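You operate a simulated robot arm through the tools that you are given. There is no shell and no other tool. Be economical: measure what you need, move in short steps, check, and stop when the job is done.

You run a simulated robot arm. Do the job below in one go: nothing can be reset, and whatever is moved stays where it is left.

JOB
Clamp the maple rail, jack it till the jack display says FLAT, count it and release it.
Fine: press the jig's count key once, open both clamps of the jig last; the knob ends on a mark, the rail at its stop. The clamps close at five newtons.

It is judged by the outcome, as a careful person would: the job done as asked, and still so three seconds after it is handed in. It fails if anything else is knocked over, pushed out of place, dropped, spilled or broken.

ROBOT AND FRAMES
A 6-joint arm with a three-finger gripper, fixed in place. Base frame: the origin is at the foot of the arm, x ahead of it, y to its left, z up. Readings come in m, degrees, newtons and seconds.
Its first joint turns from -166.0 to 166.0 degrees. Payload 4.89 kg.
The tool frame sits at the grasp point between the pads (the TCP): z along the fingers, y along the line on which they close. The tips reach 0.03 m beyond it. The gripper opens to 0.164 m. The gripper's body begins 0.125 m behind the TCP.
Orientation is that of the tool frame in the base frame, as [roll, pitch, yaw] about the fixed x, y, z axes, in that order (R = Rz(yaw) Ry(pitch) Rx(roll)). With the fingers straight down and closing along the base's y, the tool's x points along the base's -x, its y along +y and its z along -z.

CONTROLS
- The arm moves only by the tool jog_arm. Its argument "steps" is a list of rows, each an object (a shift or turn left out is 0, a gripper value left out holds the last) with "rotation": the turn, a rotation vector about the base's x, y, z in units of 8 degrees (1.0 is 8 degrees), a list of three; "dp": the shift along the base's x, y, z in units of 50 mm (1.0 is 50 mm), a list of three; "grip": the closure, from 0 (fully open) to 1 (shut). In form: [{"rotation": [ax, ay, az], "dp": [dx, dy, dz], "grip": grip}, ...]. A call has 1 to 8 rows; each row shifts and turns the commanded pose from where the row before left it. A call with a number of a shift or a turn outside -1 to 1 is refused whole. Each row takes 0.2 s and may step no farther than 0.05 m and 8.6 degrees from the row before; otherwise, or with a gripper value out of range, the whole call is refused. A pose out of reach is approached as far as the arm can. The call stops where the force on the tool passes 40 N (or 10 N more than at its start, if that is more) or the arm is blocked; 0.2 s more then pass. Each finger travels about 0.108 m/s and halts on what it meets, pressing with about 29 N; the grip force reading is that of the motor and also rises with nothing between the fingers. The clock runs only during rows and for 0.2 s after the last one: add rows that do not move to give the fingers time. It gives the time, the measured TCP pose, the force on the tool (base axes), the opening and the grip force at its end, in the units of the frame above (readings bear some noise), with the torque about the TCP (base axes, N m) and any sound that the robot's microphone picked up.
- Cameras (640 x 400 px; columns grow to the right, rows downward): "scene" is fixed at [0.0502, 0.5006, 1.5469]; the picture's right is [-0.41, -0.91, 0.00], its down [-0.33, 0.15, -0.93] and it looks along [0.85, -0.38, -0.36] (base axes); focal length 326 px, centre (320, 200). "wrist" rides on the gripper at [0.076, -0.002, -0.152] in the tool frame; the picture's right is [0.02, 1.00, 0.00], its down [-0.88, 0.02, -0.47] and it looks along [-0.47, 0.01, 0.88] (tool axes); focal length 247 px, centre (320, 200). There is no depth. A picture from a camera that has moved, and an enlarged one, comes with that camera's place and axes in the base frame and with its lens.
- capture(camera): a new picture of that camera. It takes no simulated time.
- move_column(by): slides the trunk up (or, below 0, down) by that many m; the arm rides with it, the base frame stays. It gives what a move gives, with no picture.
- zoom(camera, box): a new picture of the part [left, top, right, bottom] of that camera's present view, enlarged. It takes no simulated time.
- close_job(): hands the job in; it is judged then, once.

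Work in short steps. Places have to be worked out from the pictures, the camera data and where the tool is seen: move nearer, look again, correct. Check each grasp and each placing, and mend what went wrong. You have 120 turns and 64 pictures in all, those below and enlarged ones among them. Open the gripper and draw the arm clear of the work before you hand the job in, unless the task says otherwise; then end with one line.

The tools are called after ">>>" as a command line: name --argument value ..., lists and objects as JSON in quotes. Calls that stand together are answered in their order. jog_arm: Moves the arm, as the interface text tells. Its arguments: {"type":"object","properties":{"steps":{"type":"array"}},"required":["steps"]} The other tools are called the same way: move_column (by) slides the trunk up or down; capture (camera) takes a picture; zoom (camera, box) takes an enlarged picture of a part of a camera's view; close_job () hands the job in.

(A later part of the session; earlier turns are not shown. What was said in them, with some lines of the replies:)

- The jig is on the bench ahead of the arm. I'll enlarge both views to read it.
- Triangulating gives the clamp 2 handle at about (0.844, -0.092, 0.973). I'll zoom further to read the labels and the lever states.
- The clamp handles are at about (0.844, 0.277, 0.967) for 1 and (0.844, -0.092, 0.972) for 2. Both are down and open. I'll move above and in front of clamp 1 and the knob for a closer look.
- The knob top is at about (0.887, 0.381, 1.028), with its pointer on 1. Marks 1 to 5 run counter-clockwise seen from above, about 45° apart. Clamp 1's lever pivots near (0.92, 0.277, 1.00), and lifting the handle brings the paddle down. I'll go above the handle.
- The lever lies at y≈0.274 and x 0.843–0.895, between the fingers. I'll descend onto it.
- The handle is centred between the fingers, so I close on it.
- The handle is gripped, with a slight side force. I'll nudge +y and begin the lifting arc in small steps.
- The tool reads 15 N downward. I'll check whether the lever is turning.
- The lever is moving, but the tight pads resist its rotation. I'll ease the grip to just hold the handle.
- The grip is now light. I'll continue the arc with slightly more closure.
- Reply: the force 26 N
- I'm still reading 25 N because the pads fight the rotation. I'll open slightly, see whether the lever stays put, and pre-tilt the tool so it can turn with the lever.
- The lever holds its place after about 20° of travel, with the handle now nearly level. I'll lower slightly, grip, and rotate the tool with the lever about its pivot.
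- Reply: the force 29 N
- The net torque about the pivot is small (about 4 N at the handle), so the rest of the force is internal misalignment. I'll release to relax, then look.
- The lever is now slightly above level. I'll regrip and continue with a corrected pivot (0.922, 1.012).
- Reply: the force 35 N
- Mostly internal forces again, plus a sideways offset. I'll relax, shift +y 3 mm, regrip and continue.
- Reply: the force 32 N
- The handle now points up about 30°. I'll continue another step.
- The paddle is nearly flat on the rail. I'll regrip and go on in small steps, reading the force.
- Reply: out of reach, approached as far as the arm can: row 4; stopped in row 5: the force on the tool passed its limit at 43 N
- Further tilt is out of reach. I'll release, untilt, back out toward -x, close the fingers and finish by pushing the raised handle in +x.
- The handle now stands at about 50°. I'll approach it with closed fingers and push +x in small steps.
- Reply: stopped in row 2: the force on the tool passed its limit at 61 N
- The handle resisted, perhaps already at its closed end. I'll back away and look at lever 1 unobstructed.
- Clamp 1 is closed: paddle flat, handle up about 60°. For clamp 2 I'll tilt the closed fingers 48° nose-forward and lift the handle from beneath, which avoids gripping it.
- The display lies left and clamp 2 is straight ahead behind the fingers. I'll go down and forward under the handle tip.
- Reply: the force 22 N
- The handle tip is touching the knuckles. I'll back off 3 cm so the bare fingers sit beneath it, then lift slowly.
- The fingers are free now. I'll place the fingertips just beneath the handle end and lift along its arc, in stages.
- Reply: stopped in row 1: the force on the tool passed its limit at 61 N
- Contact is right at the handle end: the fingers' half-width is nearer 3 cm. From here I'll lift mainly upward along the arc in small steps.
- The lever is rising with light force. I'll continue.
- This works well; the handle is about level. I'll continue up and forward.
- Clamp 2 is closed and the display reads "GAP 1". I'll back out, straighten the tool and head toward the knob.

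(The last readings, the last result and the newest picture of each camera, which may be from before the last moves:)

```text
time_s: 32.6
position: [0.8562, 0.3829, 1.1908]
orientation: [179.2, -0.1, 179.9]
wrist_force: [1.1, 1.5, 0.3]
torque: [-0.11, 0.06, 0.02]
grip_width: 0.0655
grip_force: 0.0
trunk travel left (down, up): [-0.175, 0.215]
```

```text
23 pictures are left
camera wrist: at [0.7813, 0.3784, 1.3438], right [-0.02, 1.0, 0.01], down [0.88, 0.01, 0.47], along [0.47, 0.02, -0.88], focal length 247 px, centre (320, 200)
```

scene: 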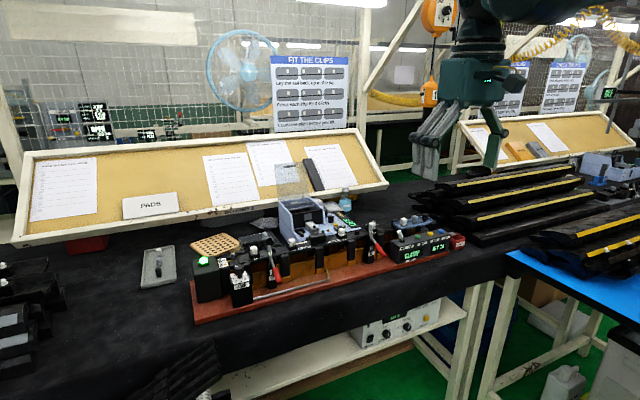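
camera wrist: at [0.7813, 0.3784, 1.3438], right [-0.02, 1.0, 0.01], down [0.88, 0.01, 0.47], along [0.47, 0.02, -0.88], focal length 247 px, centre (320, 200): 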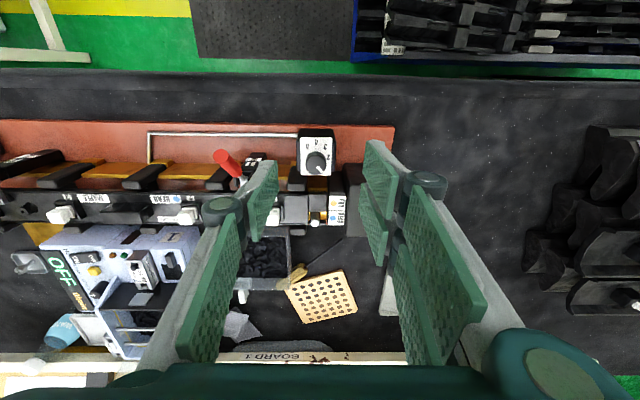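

The knob is at (0.890, 0.381). I'll zoom on its dial to check the marks and the pointer, and on the display.

>>> zoom --camera "wrist" --box '[295, 120, 345, 185]'

>>> zoom --camera "scene" --box '[360, 205, 480, 275]'

```text
6.15 times, centred on (320, 152) of wrist
camera zoom: at [0.7813, 0.3784, 1.3438], right [-0.02, 1.0, 0.01], down [0.88, 0.01, 0.47], along [0.47, 0.02, -0.88], focal length 1520 px, centre (320, 492)
```

zoom: 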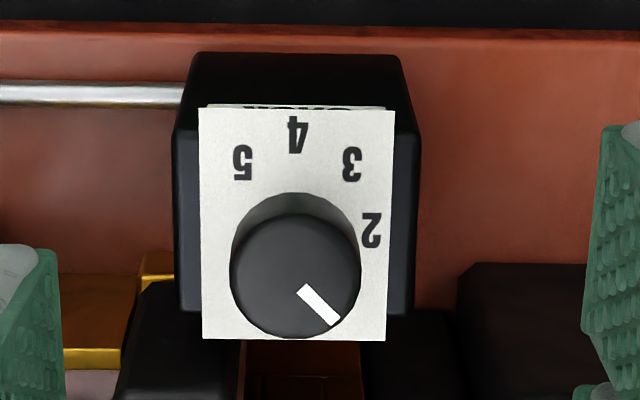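

```text
5.33 times, centred on (420, 240) of scene
camera zoom: at [0.0502, 0.5006, 1.5469], right [-0.41, -0.91, 0.0], down [-0.33, 0.15, -0.93], along [0.85, -0.38, -0.36], focal length 1740 px, centre (-213, -13)
```

zoom: 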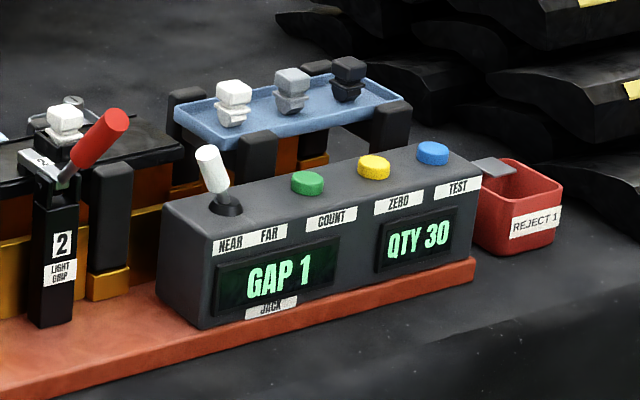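

The pointer is at 1 and the marks are about 45° apart, with higher numbers counter-clockwise from above. I'll descend over the knob cap at (0.893, 0.380) and grip it.

>>> jog_arm --steps '[{"dp": [0.37, -0.03, -0.7]}, {"dp": [0.37, -0.03, -0.7]}, {"dp": [0, 0, -0.9]}, {"dp": [0, 0, -0.8]}, {}]'

>>> capture --camera "wrist"

```text
time_s: 33.8
position: [0.8919, 0.3792, 1.034]
orientation: [179.3, 0.0, 179.8]
wrist_force: [-0.1, 0.9, 0.7]
torque: [-0.05, 0.03, -0.01]
grip_width: 0.0657
grip_force: 0.1
trunk travel left (down, up): [-0.175, 0.215]
```

```text
20 pictures are left
camera wrist: at [0.8177, 0.3752, 1.1878], right [-0.02, 1.0, 0.01], down [0.88, 0.01, 0.47], along [0.47, 0.02, -0.88], focal length 247 px, centre (320, 200)
```

wrist: 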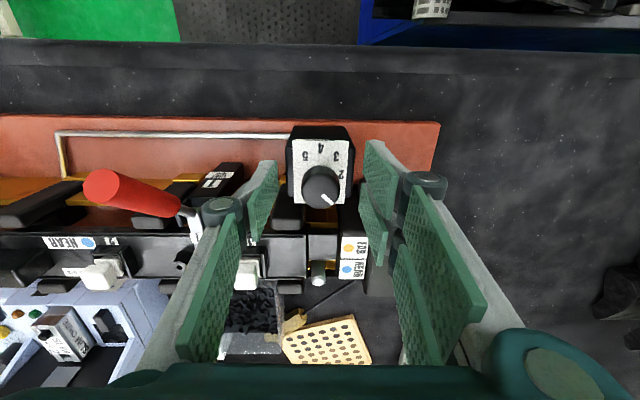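

The tool is aligned over the knob. I'll close and turn it 45°.

>>> jog_arm --steps '[{"grip": 0.86}, {}, {"rotation": [0, 0, 1]}, {"rotation": [0, 0, 1]}, {"rotation": [0, 0, 1]}, {"rotation": [0, 0, 1]}, {"rotation": [0, 0, 1]}, {"rotation": [0, 0, 0.63]}]'

>>> zoom --camera "scene" --box '[370, 215, 470, 275]'

```text
time_s: 35.6
position: [0.8948, 0.3755, 1.0349]
orientation: [179.3, -0.1, -136.6]
wrist_force: [9.3, -6.0, -11.3]
torque: [-0.25, -0.08, -0.06]
grip_width: 0.0297
grip_force: 45.5
trunk travel left (down, up): [-0.175, 0.215]
stopped in row 8: the force on the tool passed its limit at 42 N (the readings are from after the stop); the commanded pose is now the measured one
```

```text
6.40 times, centred on (420, 245) of scene
camera zoom: at [0.0502, 0.5006, 1.5469], right [-0.41, -0.91, 0.0], down [-0.33, 0.15, -0.93], along [0.85, -0.38, -0.36], focal length 2088 px, centre (-320, -88)
```

zoom: 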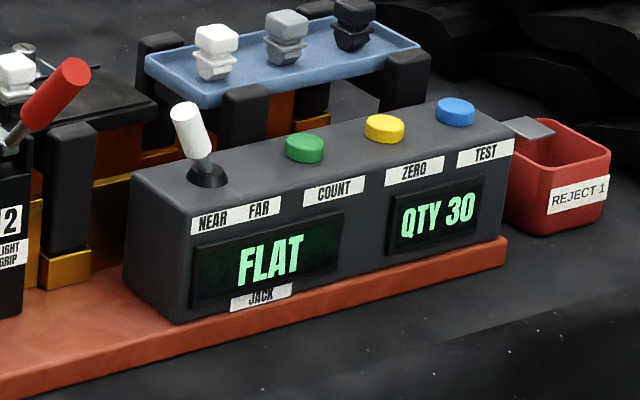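

The display says FLAT. I'll release the knob, rise and check the pointer.

>>> jog_arm --steps '[{"grip": 0.6}, {}, {"dp": [0, 0, 0.8]}, {"dp": [0, 0, 0.9]}, {"dp": [-0.3, 0, 0.8]}, {}]'

>>> zoom --camera "scene" --box '[210, 235, 280, 290]'

>>> capture --camera "wrist"

```text
time_s: 37.0
position: [0.879, 0.3744, 1.1638]
orientation: [179.3, -0.1, -136.5]
wrist_force: [0.4, 0.1, 1.2]
torque: [0.03, -0.13, 0.02]
grip_width: 0.0659
grip_force: 0.1
trunk travel left (down, up): [-0.175, 0.215]
```

```text
7.27 times, centred on (245, 262) of scene
camera zoom: at [0.0502, 0.5006, 1.5469], right [-0.41, -0.91, 0.0], down [-0.33, 0.15, -0.93], along [0.85, -0.38, -0.36], focal length 2372 px, centre (866, -254)
```

zoom: 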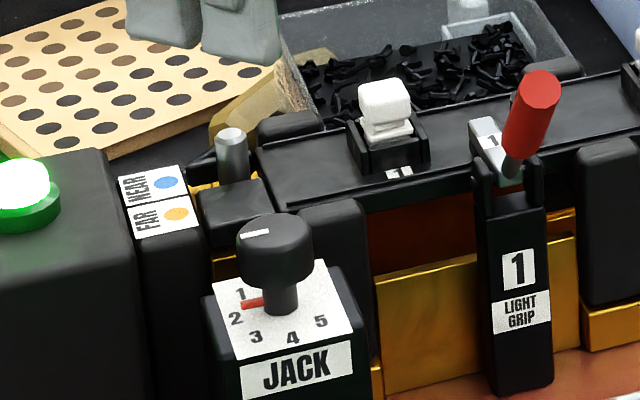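

```text
17 pictures are left
camera wrist: at [0.827, 0.3202, 1.3157], right [-0.7, 0.71, 0.01], down [0.63, 0.61, 0.47], along [0.33, 0.34, -0.88], focal length 247 px, centre (320, 200)
```

wrist: 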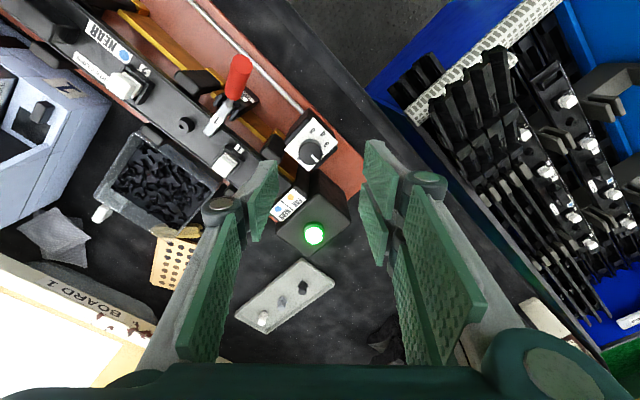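

>>> zoom --camera "wrist" --box '[280, 110, 345, 175]'

>>> zoom --camera "scene" --box '[228, 250, 262, 285]'

```text
6.15 times, centred on (312, 142) of wrist
camera zoom: at [0.827, 0.3202, 1.3157], right [-0.7, 0.71, 0.01], down [0.63, 0.61, 0.47], along [0.33, 0.34, -0.88], focal length 1520 px, centre (366, 554)
```

zoom: 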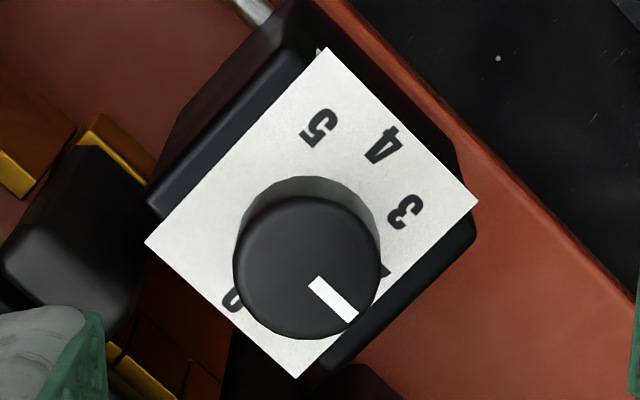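

```text
11.43 times, centred on (245, 268) of scene
camera zoom: at [0.0502, 0.5006, 1.5469], right [-0.41, -0.91, 0.0], down [-0.33, 0.15, -0.93], along [0.85, -0.38, -0.36], focal length 3728 px, centre (1177, -571)
```

zoom: 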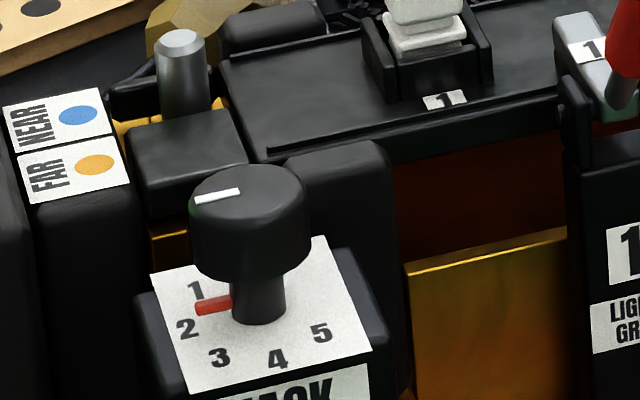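

The geometry puts the pointer at about 88° against mark 2 at 90°, so the knob is on mark 2 and the display says FLAT. The green COUNT key is at about (0.898, -0.283, 0.979), so I'll fly over there, high above the levers.

>>> jog_arm --steps '[{"dp": [-0.3, -0.5, 0.7], "rotation": [0, 0, -0.9]}, {"dp": [0, -0.95, 0.1], "rotation": [0, 0, -0.9]}, {"dp": [0, -0.95, 0], "rotation": [0, 0, -0.9]}, {"dp": [0, -0.95, 0], "rotation": [0, 0, -0.9]}, {"dp": [0, -0.95, 0], "rotation": [0, 0, -0.9]}, {"dp": [0, -0.95, 0], "rotation": [0, 0, -0.93]}, {"dp": [0, -0.95, 0]}, {"dp": [0, -0.95, 0]}]'

>>> jog_arm --steps '[{"dp": [0, -0.98, 0]}, {"dp": [0, -0.98, 0]}, {"dp": [0, -0.98, 0]}, {"dp": [0, -0.98, 0]}, {"dp": [0, -0.98, 0]}, {"dp": [0.2, -0.95, 0]}, {}]'

>>> capture --camera "wrist"

```text
time_s: 38.8
position: [0.863, 0.0183, 1.2008]
orientation: [179.4, -0.1, 179.8]
wrist_force: [-0.2, 1.6, -0.1]
torque: [-0.24, 0.01, -0.02]
grip_width: 0.0654
grip_force: 0.1
trunk travel left (down, up): [-0.175, 0.215]
```

```text
time_s: 40.4
position: [0.8743, -0.2757, 1.2012]
orientation: [179.3, -0.1, 179.8]
wrist_force: [-0.1, 0.0, 0.0]
torque: [0.09, -0.02, -0.03]
grip_width: 0.0655
grip_force: 0.1
trunk travel left (down, up): [-0.175, 0.215]
```

```text
14 pictures are left
camera wrist: at [0.7985, -0.2785, 1.3544], right [-0.02, 1.0, 0.01], down [0.88, 0.01, 0.47], along [0.47, 0.02, -0.88], focal length 247 px, centre (320, 200)
```

wrist: 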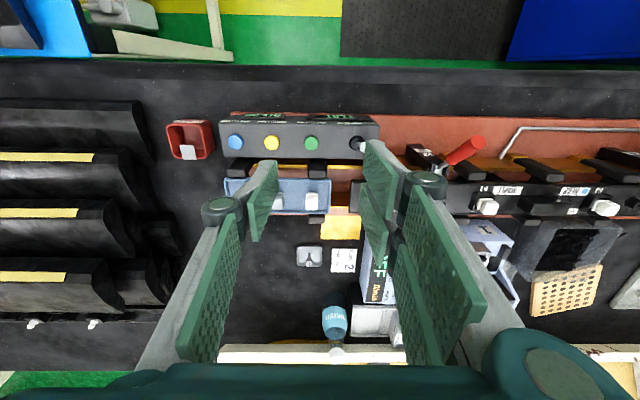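

The key is confirmed at (0.899, -0.285). I'll close the fingers and come down to about 2 cm above it.

>>> jog_arm --steps '[{"dp": [0.49, -0.22, 0], "grip": 1.0}, {}, {"dp": [0, 0, -0.9]}, {"dp": [0, 0, -0.9]}, {"dp": [0, 0, -0.9]}, {"dp": [0, 0, -0.7]}, {}]'

>>> zoom --camera "scene" --box '[370, 195, 470, 275]'

```text
time_s: 42.0
position: [0.8939, -0.2843, 1.0307]
orientation: [179.3, -0.2, 179.8]
wrist_force: [-0.1, -0.2, -0.7]
torque: [0.03, 0.0, -0.01]
grip_width: 0.0
grip_force: 28.4
trunk travel left (down, up): [-0.175, 0.215]
```

```text
5.00 times, centred on (420, 235) of scene
camera zoom: at [0.0502, 0.5006, 1.5469], right [-0.41, -0.91, 0.0], down [-0.33, 0.15, -0.93], along [0.85, -0.38, -0.36], focal length 1631 px, centre (-180, 25)
```

zoom: 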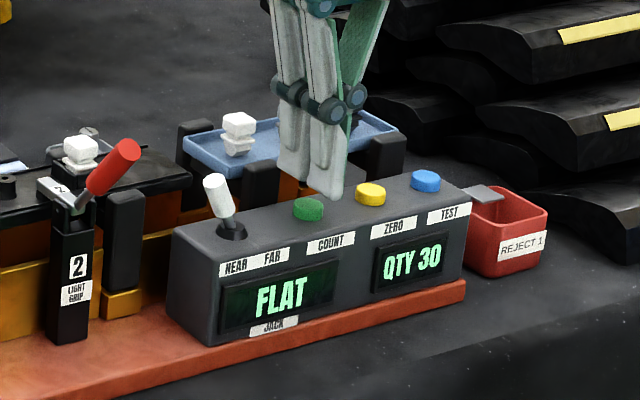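

FLAT still shows and the fingers are just above COUNT. I'll press slowly.

>>> jog_arm --steps '[{"dp": [0.06, 0, -0.2]}, {"dp": [0, 0, -0.06]}, {"dp": [0, 0, -0.06]}, {"dp": [0, 0, -0.06]}, {}]'

```text
time_s: 43.2
position: [0.8998, -0.2847, 1.0109]
orientation: [179.3, 0.0, 179.9]
wrist_force: [-0.8, -0.2, 0.5]
torque: [-0.05, -0.02, -0.02]
grip_width: 0.0
grip_force: 29.1
trunk travel left (down, up): [-0.175, 0.215]
```

>>> jog_arm --steps '[{"dp": [0, 0, -0.06]}, {"dp": [0, 0, -0.06]}, {}]'

```text
time_s: 44.0
position: [0.9001, -0.2841, 1.0063]
orientation: [179.3, 0.0, 179.9]
wrist_force: [-1.9, -2.3, 7.1]
torque: [-0.05, 0.0, 0.01]
grip_width: 0.0061
grip_force: 44.6
trunk travel left (down, up): [-0.175, 0.215]
heard: click
```

A click was heard at 7 N. I'll lift straight off and check the count.

>>> jog_arm --steps '[{"dp": [0, 0, 0.3]}, {"dp": [0, 0, 0.9]}, {"dp": [0, 0, 0.9]}, {"dp": [0, 0, 0.9]}, {}]'

>>> zoom --camera "scene" --box '[330, 195, 470, 275]'

```text
time_s: 45.2
position: [0.8976, -0.2832, 1.1572]
orientation: [179.3, -0.2, 179.9]
wrist_force: [0.2, -0.6, 0.4]
torque: [-0.06, -0.09, 0.01]
grip_width: 0.0
grip_force: 45.1
trunk travel left (down, up): [-0.175, 0.215]
```

```text
4.57 times, centred on (400, 235) of scene
camera zoom: at [0.0502, 0.5006, 1.5469], right [-0.41, -0.91, 0.0], down [-0.33, 0.15, -0.93], along [0.85, -0.38, -0.36], focal length 1491 px, centre (-46, 40)
```

zoom: 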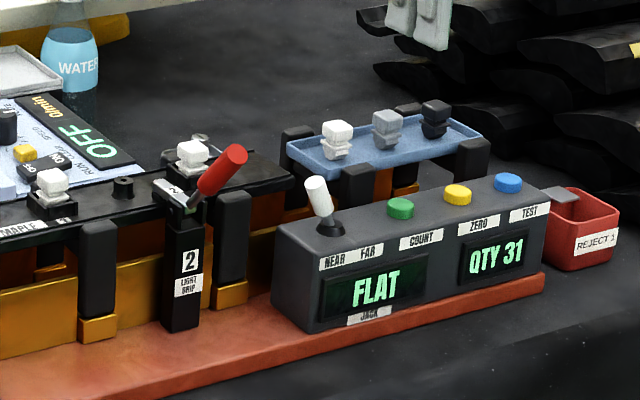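

QTY is 31 and the display is still FLAT. Now I'll open clamp 2 by pressing its handle tip down from above with closed fingers, TCP at x≈0.835, y≈-0.0935.

>>> jog_arm --steps '[{"dp": [-0.25, 0.76, 0]}, {"dp": [-0.25, 0.76, 0]}, {"dp": [-0.25, 0.76, 0]}, {"dp": [-0.25, 0.76, 0]}, {"dp": [-0.25, 0.76, 0]}, {"dp": [0, 0, -0.4]}, {"dp": [0, 0, -0.3]}, {}]'

>>> capture --camera "wrist"

```text
time_s: 47.0
position: [0.8386, -0.0932, 1.1218]
orientation: [179.3, -0.1, 179.8]
wrist_force: [0.5, 0.3, 0.4]
torque: [-0.02, 0.07, 0.01]
grip_width: 0.0
grip_force: 45.3
trunk travel left (down, up): [-0.175, 0.215]
```

```text
11 pictures are left
camera wrist: at [0.7624, -0.0969, 1.2742], right [-0.02, 1.0, 0.01], down [0.88, 0.01, 0.47], along [0.47, 0.02, -0.88], focal length 247 px, centre (320, 200)
```

wrist: 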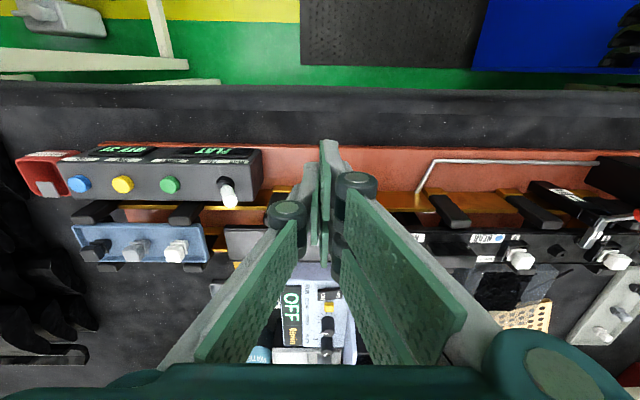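

I'm over handle 2. Pressing down in small steps.

>>> jog_arm --steps '[{"dp": [0, 0, -0.16]}, {"dp": [0, 0, -0.12]}, {"dp": [0, 0, -0.12]}, {"dp": [0, 0, -0.12]}, {"dp": [0, 0, -0.12]}, {}]'

>>> zoom --camera "scene" --box '[330, 195, 430, 275]'

```text
time_s: 48.4
position: [0.8381, -0.0941, 1.0884]
orientation: [179.3, -0.1, 179.8]
wrist_force: [-0.1, 0.6, -0.1]
torque: [-0.04, 0.01, 0.01]
grip_width: 0.0
grip_force: 44.9
trunk travel left (down, up): [-0.175, 0.215]
```

```text
5.00 times, centred on (380, 235) of scene
camera zoom: at [0.0502, 0.5006, 1.5469], right [-0.41, -0.91, 0.0], down [-0.33, 0.15, -0.93], along [0.85, -0.38, -0.36], focal length 1631 px, centre (20, 25)
```

zoom: 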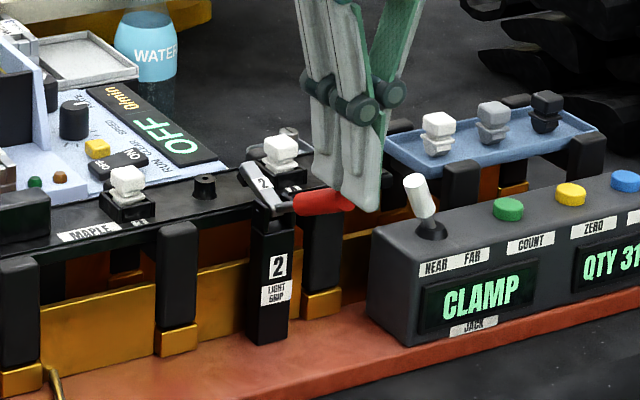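

It is opening smoothly. I'll keep pressing down toward its original rest angle.

>>> jog_arm --steps '[{"dp": [0, 0, -0.14]}, {"dp": [0, 0, -0.14]}, {"dp": [0, 0, -0.14]}, {"dp": [0, 0, -0.14]}, {"dp": [0, 0, -0.14]}, {"dp": [0, 0, -0.14]}, {"dp": [0, 0, -0.14]}, {}]'

>>> zoom --camera "scene" --box '[330, 195, 430, 275]'

```text
time_s: 50.2
position: [0.8372, -0.0949, 1.0393]
orientation: [179.3, -0.1, 179.9]
wrist_force: [0.5, -0.6, -0.5]
torque: [0.0, -0.01, 0.0]
grip_width: 0.0
grip_force: 45.2
trunk travel left (down, up): [-0.175, 0.215]
```

```text
5.00 times, centred on (380, 235) of scene
camera zoom: at [0.0502, 0.5006, 1.5469], right [-0.41, -0.91, 0.0], down [-0.33, 0.15, -0.93], along [0.85, -0.38, -0.36], focal length 1631 px, centre (20, 25)
```

zoom: 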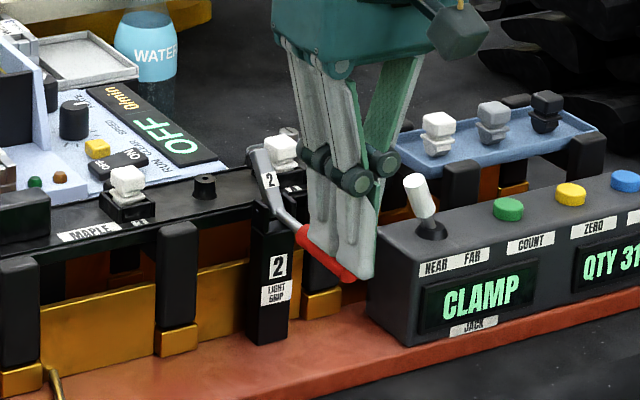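

It's nearly at the starting angle. A little further, until it meets its end.

>>> jog_arm --steps '[{"dp": [0, 0, -0.1]}, {"dp": [0, 0, -0.1]}, {"dp": [0, 0, -0.08]}, {"dp": [0, 0, -0.08]}, {}]'

```text
time_s: 51.4
position: [0.8382, -0.0942, 1.0229]
orientation: [179.4, -0.1, 180.0]
wrist_force: [-0.4, -0.3, 0.0]
torque: [0.03, 0.0, 0.0]
grip_width: 0.0
grip_force: 45.9
trunk travel left (down, up): [-0.175, 0.215]
```

>>> jog_arm --steps '[{"dp": [0, 0, -0.06]}, {"dp": [0, 0, -0.06]}, {"dp": [0, 0, -0.06]}, {}]'

>>> zoom --camera "scene" --box '[330, 195, 430, 275]'

```text
time_s: 52.1
position: [0.836, -0.0931, 1.0177]
orientation: [179.2, -0.1, 179.8]
wrist_force: [-7.7, 0.0, 29.5]
torque: [0.11, -0.74, -0.17]
grip_width: 0.0
grip_force: 44.7
trunk travel left (down, up): [-0.175, 0.215]
stopped in row 3: the force on the tool passed its limit at 45 N (the readings are from after the stop); the commanded pose is now the measured one
```

```text
5.00 times, centred on (380, 235) of scene
camera zoom: at [0.0502, 0.5006, 1.5469], right [-0.41, -0.91, 0.0], down [-0.33, 0.15, -0.93], along [0.85, -0.38, -0.36], focal length 1631 px, centre (20, 25)
```

zoom: 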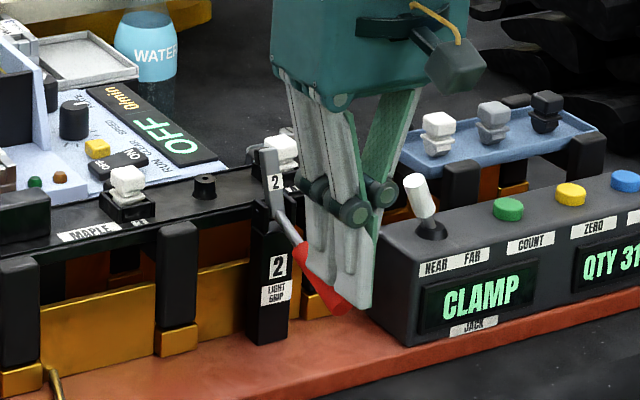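

Clamp 2 is at its open stop. I'll rise and move over handle 1 at (0.837, 0.2755).

>>> jog_arm --steps '[{"dp": [-0.1, 0, 0.8]}, {"dp": [0, 0, 0.95]}, {"dp": [0, 0, 0.95]}, {"dp": [0, 0.9, 0.1]}, {"dp": [0, 0.95, 0]}, {"dp": [0, 0.95, 0]}, {"dp": [0, 0.95, 0]}, {"dp": [0.1, 0.95, 0]}]'

>>> jog_arm --steps '[{"dp": [0, 0.9, 0]}, {"dp": [0, 0.9, 0]}, {"dp": [0, 0.88, 0]}, {}]'

>>> zoom --camera "scene" --box '[210, 200, 310, 280]'

```text
time_s: 53.9
position: [0.8355, 0.1377, 1.1568]
orientation: [179.3, -0.1, 179.9]
wrist_force: [-0.5, -0.8, 0.7]
torque: [0.25, -0.05, 0.02]
grip_width: 0.0004
grip_force: 44.8
trunk travel left (down, up): [-0.175, 0.215]
```

```text
time_s: 54.9
position: [0.8368, 0.2756, 1.1556]
orientation: [179.2, -0.1, -180.0]
wrist_force: [-0.3, 1.3, 0.0]
torque: [-0.13, 0.01, 0.01]
grip_width: 0.0
grip_force: 44.4
trunk travel left (down, up): [-0.175, 0.215]
```

```text
5.00 times, centred on (260, 240) of scene
camera zoom: at [0.0502, 0.5006, 1.5469], right [-0.41, -0.91, 0.0], down [-0.33, 0.15, -0.93], along [0.85, -0.38, -0.36], focal length 1631 px, centre (620, 0)
```

zoom: 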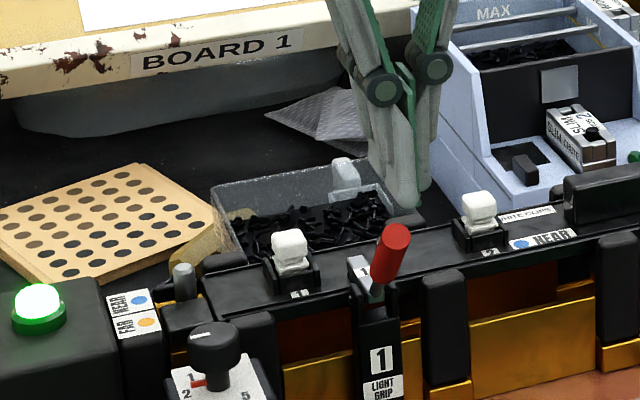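

I'm aligned over handle 1. Pressing down in small steps.

>>> jog_arm --steps '[{"dp": [0, 0, -0.7]}, {"dp": [0, 0, -0.16]}, {"dp": [0, 0, -0.14]}, {"dp": [0, 0, -0.14]}, {"dp": [0, 0, -0.14]}, {"dp": [0, 0, -0.14]}, {"dp": [0, 0, -0.14]}, {}]'

>>> zoom --camera "scene" --box '[210, 200, 310, 280]'

```text
time_s: 56.7
position: [0.8373, 0.275, 1.0791]
orientation: [179.2, 0.0, 179.8]
wrist_force: [-1.2, 0.6, -0.1]
torque: [0.0, 0.03, 0.0]
grip_width: 0.0
grip_force: 44.7
trunk travel left (down, up): [-0.175, 0.215]
```

```text
5.00 times, centred on (260, 240) of scene
camera zoom: at [0.0502, 0.5006, 1.5469], right [-0.41, -0.91, 0.0], down [-0.33, 0.15, -0.93], along [0.85, -0.38, -0.36], focal length 1631 px, centre (620, 0)
```

zoom: 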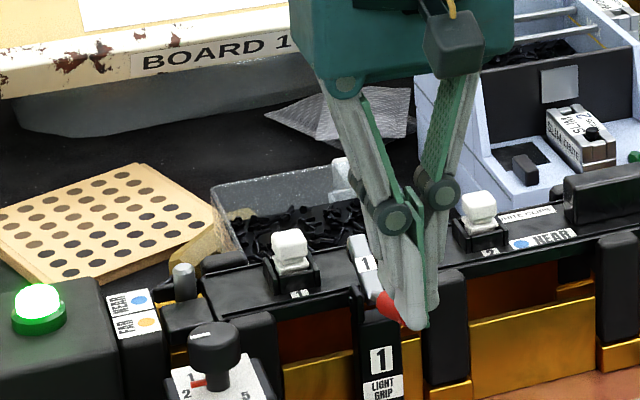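

It's opening well. I'll continue down to the open stop (TCP about 1.018).

>>> jog_arm --steps '[{"dp": [0, 0, -0.15]}, {"dp": [0, 0, -0.15]}, {"dp": [0, 0, -0.15]}, {"dp": [0, 0, -0.15]}, {"dp": [0, 0, -0.15]}, {"dp": [0, 0, -0.15]}, {"dp": [0, 0, -0.14]}, {"dp": [0, 0, -0.1]}]'

>>> jog_arm --steps '[{"dp": [0, 0, -0.06]}, {"dp": [0, 0, -0.06]}, {}]'

```text
time_s: 58.5
position: [0.8384, 0.2751, 1.0221]
orientation: [179.3, -0.1, -180.0]
wrist_force: [0.1, 0.4, 0.4]
torque: [-0.02, -0.03, -0.03]
grip_width: 0.0002
grip_force: 45.1
trunk travel left (down, up): [-0.175, 0.215]
```

```text
time_s: 59.2
position: [0.837, 0.2754, 1.0193]
orientation: [179.2, 0.1, 179.9]
wrist_force: [-6.1, -3.1, 28.5]
torque: [0.0, -0.74, -0.17]
grip_width: 0.0
grip_force: 44.8
trunk travel left (down, up): [-0.175, 0.215]
stopped in row 3: the force on the tool passed its limit at 42 N (the readings are from after the stop); the commanded pose is now the measured one
```

Clamp 1 has reached its open stop. I'll rise, retreat with the gripper open, and check everything.

>>> jog_arm --steps '[{"dp": [-0.1, 0, 0.8]}, {"dp": [-0.1, 0, 0.9]}, {"dp": [-0.3, 0, 0.9]}, {"dp": [-0.6, -0.2, 0.7]}, {"dp": [-0.8, -0.2, 0.5], "grip": 0.3}, {"dp": [-0.8, -0.2, 0.5]}, {"dp": [-0.8, -0.2, 0.5]}, {}]'

>>> zoom --camera "scene" --box '[180, 190, 340, 310]'

>>> zoom --camera "scene" --box '[320, 190, 480, 290]'

>>> capture --camera "wrist"

```text
time_s: 61.0
position: [0.6638, 0.2327, 1.26]
orientation: [179.2, 0.0, 179.8]
wrist_force: [-1.8, 0.1, 0.2]
torque: [0.08, -0.18, 0.0]
grip_width: 0.1148
grip_force: 0.0
trunk travel left (down, up): [-0.175, 0.215]
```

```text
3.33 times, centred on (260, 250) of scene
camera zoom: at [0.0502, 0.5006, 1.5469], right [-0.41, -0.91, 0.0], down [-0.33, 0.15, -0.93], along [0.85, -0.38, -0.36], focal length 1087 px, centre (520, 33)
```

zoom: 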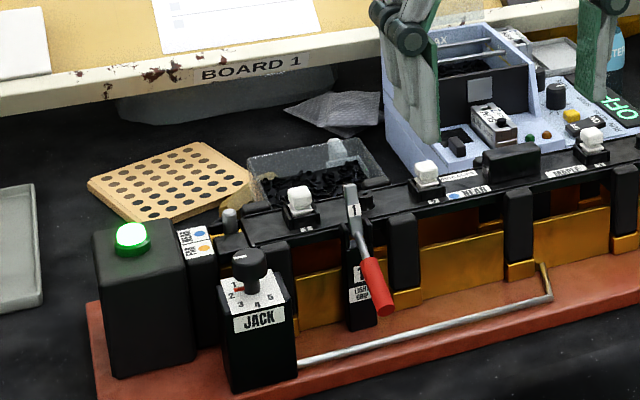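

```text
4.00 times, centred on (400, 240) of scene
camera zoom: at [0.0502, 0.5006, 1.5469], right [-0.41, -0.91, 0.0], down [-0.33, 0.15, -0.93], along [0.85, -0.38, -0.36], focal length 1305 px, centre (0, 40)
```

zoom: 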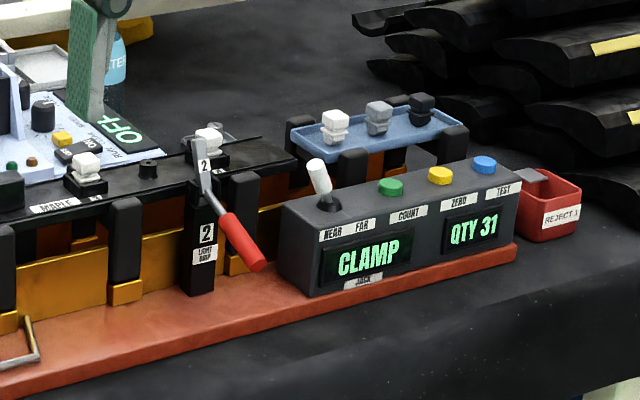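

```text
3 pictures are left
camera wrist: at [0.5884, 0.23, 1.4116], right [-0.02, 1.0, 0.01], down [0.88, 0.01, 0.47], along [0.47, 0.02, -0.88], focal length 247 px, centre (320, 200)
```

wrist: 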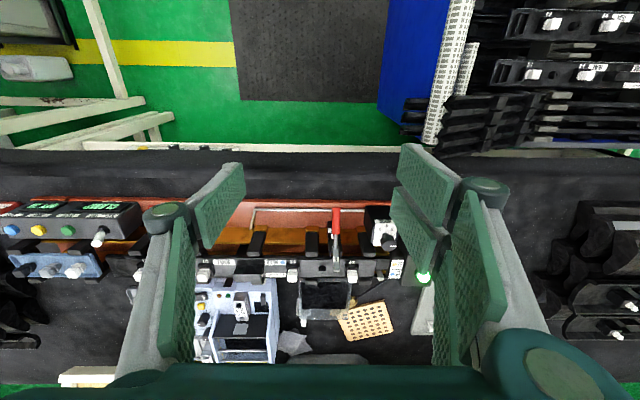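

Both clamps are open, QTY is 31 and the knob is at 2. As a last check, I'll look at the rail's end against its stop.

>>> zoom --camera "wrist" --box '[310, 200, 440, 290]'

>>> zoom --camera "scene" --box '[220, 220, 280, 310]'

```text
4.44 times, centred on (375, 245) of wrist
camera zoom: at [0.5884, 0.23, 1.4116], right [-0.02, 1.0, 0.01], down [0.88, 0.01, 0.47], along [0.47, 0.02, -0.88], focal length 1098 px, centre (76, 0)
```

zoom: 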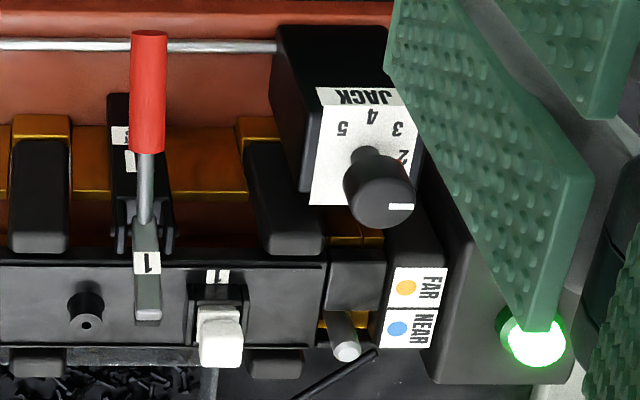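

```text
4.44 times, centred on (250, 265) of scene
camera zoom: at [0.0502, 0.5006, 1.5469], right [-0.41, -0.91, 0.0], down [-0.33, 0.15, -0.93], along [0.85, -0.38, -0.36], focal length 1450 px, centre (631, -89)
```

zoom: 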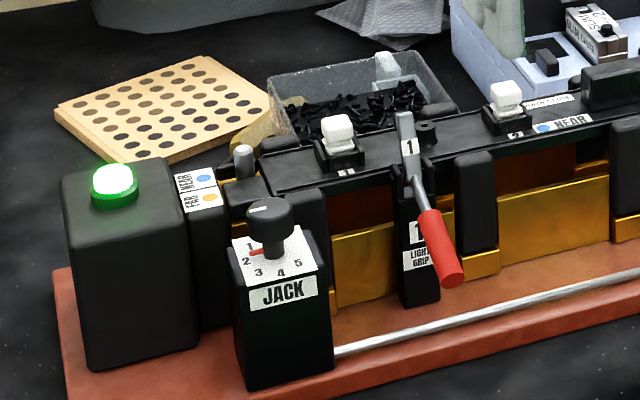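

The rail end sits against the stop block as it did at the start, the pointer is on 2, both levers are open and the arm is clear. I'm handing the job in.

>>> close_job

```text
The job is handed in.
```

The maple rail was clamped, jacked to FLAT with the knob on mark 2, counted once (QTY 30 to 31) and released, with both clamps opened last and the rail at its stop.
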